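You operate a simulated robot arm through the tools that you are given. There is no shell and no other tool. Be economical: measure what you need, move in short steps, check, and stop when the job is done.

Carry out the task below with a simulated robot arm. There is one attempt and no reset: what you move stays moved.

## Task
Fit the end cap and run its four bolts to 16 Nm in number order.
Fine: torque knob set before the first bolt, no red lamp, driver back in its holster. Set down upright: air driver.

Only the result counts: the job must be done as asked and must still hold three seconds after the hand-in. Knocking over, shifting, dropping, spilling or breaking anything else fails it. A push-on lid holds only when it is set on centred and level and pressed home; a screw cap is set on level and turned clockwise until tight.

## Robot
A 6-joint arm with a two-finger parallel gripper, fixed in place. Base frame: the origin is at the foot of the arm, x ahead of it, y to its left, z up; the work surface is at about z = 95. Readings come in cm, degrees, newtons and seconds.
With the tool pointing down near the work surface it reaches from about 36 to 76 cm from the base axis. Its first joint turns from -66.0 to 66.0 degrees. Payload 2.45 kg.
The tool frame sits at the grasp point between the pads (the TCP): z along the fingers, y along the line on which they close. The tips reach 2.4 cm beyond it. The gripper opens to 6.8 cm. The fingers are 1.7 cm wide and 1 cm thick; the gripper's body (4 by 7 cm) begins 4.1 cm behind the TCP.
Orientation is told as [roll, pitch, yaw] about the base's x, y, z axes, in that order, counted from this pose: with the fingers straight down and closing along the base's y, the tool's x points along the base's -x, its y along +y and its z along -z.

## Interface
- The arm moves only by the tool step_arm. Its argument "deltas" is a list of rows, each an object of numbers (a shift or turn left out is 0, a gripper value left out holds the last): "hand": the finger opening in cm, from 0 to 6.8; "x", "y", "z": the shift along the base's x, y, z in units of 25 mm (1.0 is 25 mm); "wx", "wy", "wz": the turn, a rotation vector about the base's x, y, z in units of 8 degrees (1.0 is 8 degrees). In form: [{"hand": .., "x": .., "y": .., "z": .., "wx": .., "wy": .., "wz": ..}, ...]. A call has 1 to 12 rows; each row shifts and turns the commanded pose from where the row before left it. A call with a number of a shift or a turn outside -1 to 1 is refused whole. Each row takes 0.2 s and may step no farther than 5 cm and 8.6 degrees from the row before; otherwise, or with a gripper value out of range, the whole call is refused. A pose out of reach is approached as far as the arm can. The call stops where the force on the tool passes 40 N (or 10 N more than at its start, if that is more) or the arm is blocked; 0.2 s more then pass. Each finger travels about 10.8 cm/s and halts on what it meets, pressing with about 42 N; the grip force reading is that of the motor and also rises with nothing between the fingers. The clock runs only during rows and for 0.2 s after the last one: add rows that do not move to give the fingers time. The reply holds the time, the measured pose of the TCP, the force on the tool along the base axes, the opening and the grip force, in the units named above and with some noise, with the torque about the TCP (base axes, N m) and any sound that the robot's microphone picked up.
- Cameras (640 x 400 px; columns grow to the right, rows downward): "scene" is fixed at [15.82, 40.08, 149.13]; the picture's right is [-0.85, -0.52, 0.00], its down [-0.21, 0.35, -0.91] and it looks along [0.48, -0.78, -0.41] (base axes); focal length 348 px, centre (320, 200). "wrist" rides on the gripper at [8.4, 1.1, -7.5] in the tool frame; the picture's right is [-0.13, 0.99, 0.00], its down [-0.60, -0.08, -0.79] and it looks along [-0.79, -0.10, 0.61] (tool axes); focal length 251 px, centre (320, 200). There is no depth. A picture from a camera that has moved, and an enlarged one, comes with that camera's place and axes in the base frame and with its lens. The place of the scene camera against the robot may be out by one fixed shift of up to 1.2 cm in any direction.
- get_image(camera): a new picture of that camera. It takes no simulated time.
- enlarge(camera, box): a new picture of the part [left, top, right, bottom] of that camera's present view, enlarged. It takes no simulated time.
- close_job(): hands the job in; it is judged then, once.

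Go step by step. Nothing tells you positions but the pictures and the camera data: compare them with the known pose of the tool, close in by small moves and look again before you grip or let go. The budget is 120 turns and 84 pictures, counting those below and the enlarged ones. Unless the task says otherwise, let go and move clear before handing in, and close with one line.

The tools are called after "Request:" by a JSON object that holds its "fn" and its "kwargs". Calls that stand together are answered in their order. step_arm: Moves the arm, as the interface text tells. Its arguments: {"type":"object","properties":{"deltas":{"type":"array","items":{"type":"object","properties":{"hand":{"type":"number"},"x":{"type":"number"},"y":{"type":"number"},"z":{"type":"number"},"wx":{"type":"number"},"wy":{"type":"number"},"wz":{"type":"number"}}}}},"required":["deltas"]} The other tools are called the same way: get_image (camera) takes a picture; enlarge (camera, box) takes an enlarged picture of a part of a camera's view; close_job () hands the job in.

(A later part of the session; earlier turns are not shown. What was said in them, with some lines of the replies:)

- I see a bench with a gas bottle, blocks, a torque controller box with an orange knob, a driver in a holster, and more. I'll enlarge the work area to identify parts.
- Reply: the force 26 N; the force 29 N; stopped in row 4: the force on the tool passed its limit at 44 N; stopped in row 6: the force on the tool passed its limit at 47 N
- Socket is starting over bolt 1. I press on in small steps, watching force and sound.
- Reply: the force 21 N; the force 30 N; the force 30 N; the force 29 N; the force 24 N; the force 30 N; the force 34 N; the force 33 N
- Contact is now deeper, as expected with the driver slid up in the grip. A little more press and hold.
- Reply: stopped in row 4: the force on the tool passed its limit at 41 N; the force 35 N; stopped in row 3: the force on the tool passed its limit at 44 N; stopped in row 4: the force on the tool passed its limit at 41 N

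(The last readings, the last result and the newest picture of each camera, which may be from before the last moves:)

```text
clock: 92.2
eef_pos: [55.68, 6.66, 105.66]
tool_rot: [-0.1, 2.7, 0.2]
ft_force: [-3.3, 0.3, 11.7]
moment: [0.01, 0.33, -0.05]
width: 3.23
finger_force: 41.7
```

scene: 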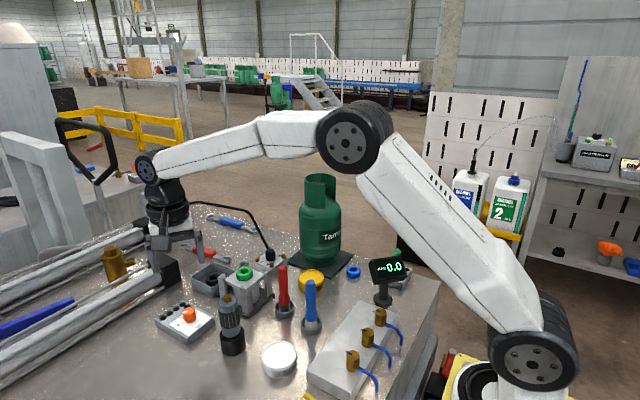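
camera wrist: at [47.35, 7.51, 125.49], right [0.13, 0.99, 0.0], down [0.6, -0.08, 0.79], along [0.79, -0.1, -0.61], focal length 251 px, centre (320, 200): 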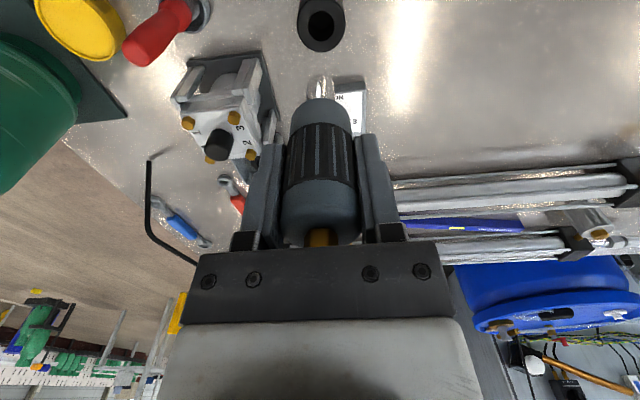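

Request:
{"fn": "step_arm", "kwargs": {"deltas": [{"x": -0.05}, {}]}}

Request:
{"fn": "step_arm", "kwargs": {"deltas": [{"x": -0.05}, {}]}}

Request:
{"fn": "step_arm", "kwargs": {"deltas": [{"x": -0.05}, {}]}}

```text
clock: 92.8
eef_pos: [55.68, 6.67, 105.69]
tool_rot: [0.0, 2.5, 0.2]
ft_force: [4.1, 2.8, 15.1]
moment: [0.16, -0.14, -0.08]
width: 3.25
finger_force: 42.8
```

```text
clock: 93.4
eef_pos: [55.39, 6.44, 105.68]
tool_rot: [-0.1, 2.6, 0.2]
ft_force: [7.7, 2.5, 18.2]
moment: [0.21, -0.42, -0.01]
width: 3.22
finger_force: 41.7
```

```text
clock: 94.0
eef_pos: [55.4, 6.54, 105.63]
tool_rot: [0.0, 2.5, 0.2]
ft_force: [9.5, 0.1, 19.3]
moment: [0.08, -0.45, -0.04]
width: 3.22
finger_force: 42.1
```

Request:
{"fn": "step_arm", "kwargs": {"deltas": [{"z": 0.3}, {"z": 0.4, "x": 0.12}, {}]}}

Request:
{"fn": "enlarge", "kwargs": {"camera": "wrist", "box": [250, 20, 390, 150]}}

```text
clock: 94.8
eef_pos: [55.54, 6.45, 107.23]
tool_rot: [-0.1, 3.1, 0.1]
ft_force: [-0.6, -0.2, -4.1]
moment: [-0.03, -0.01, -0.02]
width: 3.21
finger_force: 42.2
```

```text
refused: no pictures are left
```

Request:
{"fn": "step_arm", "kwargs": {"deltas": [{}]}}

Request:
{"fn": "step_arm", "kwargs": {"deltas": [{}]}}

Request:
{"fn": "step_arm", "kwargs": {"deltas": [{}]}}

Request:
{"fn": "step_arm", "kwargs": {"deltas": [{}]}}

```text
clock: 95.2
eef_pos: [55.59, 6.49, 107.26]
tool_rot: [-0.1, 2.9, 0.1]
ft_force: [0.0, -0.6, -3.0]
moment: [0.01, 0.04, -0.03]
width: 3.24
finger_force: 42.1
```

```text
clock: 95.6
eef_pos: [55.68, 6.53, 107.37]
tool_rot: [-0.1, 2.9, 0.1]
ft_force: [0.0, -0.1, -2.7]
moment: [0.03, 0.0, 0.0]
width: 3.2
finger_force: 42.4
```

```text
clock: 96.0
eef_pos: [55.68, 6.51, 107.34]
tool_rot: [-0.1, 2.7, 0.1]
ft_force: [0.5, -0.1, -3.0]
moment: [-0.01, 0.0, -0.02]
width: 3.24
finger_force: 42.5
```

```text
clock: 96.4
eef_pos: [55.58, 6.59, 107.29]
tool_rot: [-0.1, 2.7, 0.3]
ft_force: [0.2, -0.1, -4.4]
moment: [0.02, 0.0, -0.01]
width: 3.22
finger_force: 41.6
```

Request:
{"fn": "step_arm", "kwargs": {"deltas": [{"x": 0.055, "y": -0.03}, {"z": -0.3}, {"z": -0.25}, {"z": -0.06}, {"z": -0.04}, {}]}}

```text
clock: 97.8
eef_pos: [55.6, 6.44, 105.74]
tool_rot: [0.0, 2.8, 0.1]
ft_force: [-0.9, -0.4, -2.2]
moment: [0.02, 0.03, 0.03]
width: 3.25
finger_force: 42.2
```

Request:
{"fn": "step_arm", "kwargs": {"deltas": [{"z": -0.05}, {"z": -0.05}, {}]}}

```text
clock: 98.6
eef_pos: [55.73, 6.5, 105.62]
tool_rot: [0.0, 2.6, 0.2]
ft_force: [-8.7, -3.2, 36.5]
moment: [-0.22, 1.05, 0.02]
width: 3.21
finger_force: 41.5
```

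Request:
{"fn": "step_arm", "kwargs": {"deltas": [{"z": 0.15}, {"x": 0.1}, {"z": -0.1}, {"z": -0.05}, {"z": -0.04}, {}]}}

```text
clock: 100.0
eef_pos: [56.14, 6.53, 105.23]
tool_rot: [-0.1, 2.8, 0.0]
ft_force: [1.5, -0.9, -2.8]
moment: [0.0, -0.01, 0.02]
width: 3.21
finger_force: 42.2
```

Request:
{"fn": "step_arm", "kwargs": {"deltas": [{"z": -0.15}, {"z": -0.15}, {"z": -0.15}, {"z": -0.15}, {}]}}

```text
clock: 101.2
eef_pos: [56.0, 6.44, 103.59]
tool_rot: [-0.1, 2.8, 0.2]
ft_force: [0.2, 0.4, -3.0]
moment: [0.02, 0.01, 0.0]
width: 3.24
finger_force: 42.0
```

Request:
{"fn": "step_arm", "kwargs": {"deltas": [{"z": -0.1}, {"z": -0.1}, {"z": -0.1}, {"z": -0.08}, {}]}}

```text
clock: 102.4
eef_pos: [56.1, 6.39, 102.92]
tool_rot: [-0.2, 2.8, 0.2]
ft_force: [0.7, 0.3, -3.5]
moment: [-0.02, -0.02, 0.0]
width: 3.24
finger_force: 42.4
```

Request:
{"fn": "step_arm", "kwargs": {"deltas": [{"z": -0.08}, {"z": -0.08}, {"z": -0.06}, {"z": -0.06}, {}]}}

```text
clock: 103.6
eef_pos: [56.02, 6.38, 102.13]
tool_rot: [0.0, 2.8, 0.3]
ft_force: [-0.4, 0.8, -1.0]
moment: [0.02, 0.0, 0.01]
width: 3.23
finger_force: 42.3
```

Request:
{"fn": "step_arm", "kwargs": {"deltas": [{"z": -0.05}, {"z": -0.05}, {}]}}

```text
clock: 104.4
eef_pos: [56.01, 6.48, 102.18]
tool_rot: [-0.1, 2.5, 0.2]
ft_force: [-10.2, -2.7, 31.3]
moment: [-0.18, 0.37, -0.03]
width: 3.24
finger_force: 41.9
```

Request:
{"fn": "step_arm", "kwargs": {"deltas": [{"z": 0.07}, {}, {"hand": 3.6}, {"hand": 4.4}, {"hand": 5.4}, {"hand": 6.4}, {}]}}

Request:
{"fn": "step_arm", "kwargs": {"deltas": [{"z": 0.2}, {"z": 0.3}, {"z": 0.5}, {"z": 0.6}]}}

```text
clock: 106.0
eef_pos: [56.01, 6.55, 102.08]
tool_rot: [-0.1, 2.7, 0.2]
ft_force: [-1.1, 0.4, 23.2]
moment: [0.01, -0.22, 0.0]
width: 6.38
finger_force: 0.0
```

```text
clock: 107.0
eef_pos: [55.92, 6.51, 106.09]
tool_rot: [-0.1, 2.9, 0.2]
ft_force: [-0.3, 0.4, 0.4]
moment: [0.0, 0.01, 0.01]
width: 6.4
finger_force: 0.0
```

Request:
{"fn": "step_arm", "kwargs": {"deltas": [{"z": 0.8}, {"z": 1}, {"z": 1}, {"z": 1}, {"z": 1}, {}, {}]}}

```text
clock: 108.6
eef_pos: [55.94, 6.46, 117.99]
tool_rot: [-0.1, 2.8, 0.4]
ft_force: [0.1, 0.1, 0.4]
moment: [0.0, -0.01, 0.0]
width: 6.41
finger_force: 0.2
```

The gripper is empty and clear. The driver went down to its stop in the holster, and the last picture that showed them had all four bolt lamps green and no red.

Request:
{"fn": "close_job", "kwargs": {}}

```text
The job is handed in.
```

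I set the torque knob to about 16 Nm, fitted the end cap, ran bolts 1 to 4 in order with four green lamps and no red one, and put the driver back in its holster. I ran out of pictures before the driver went in, so that it sits fully down and upright is judged from force and height readings alone; the cap also slid about 4 mm between its posts after bolt 1, and I nudged it back before bolt 3.
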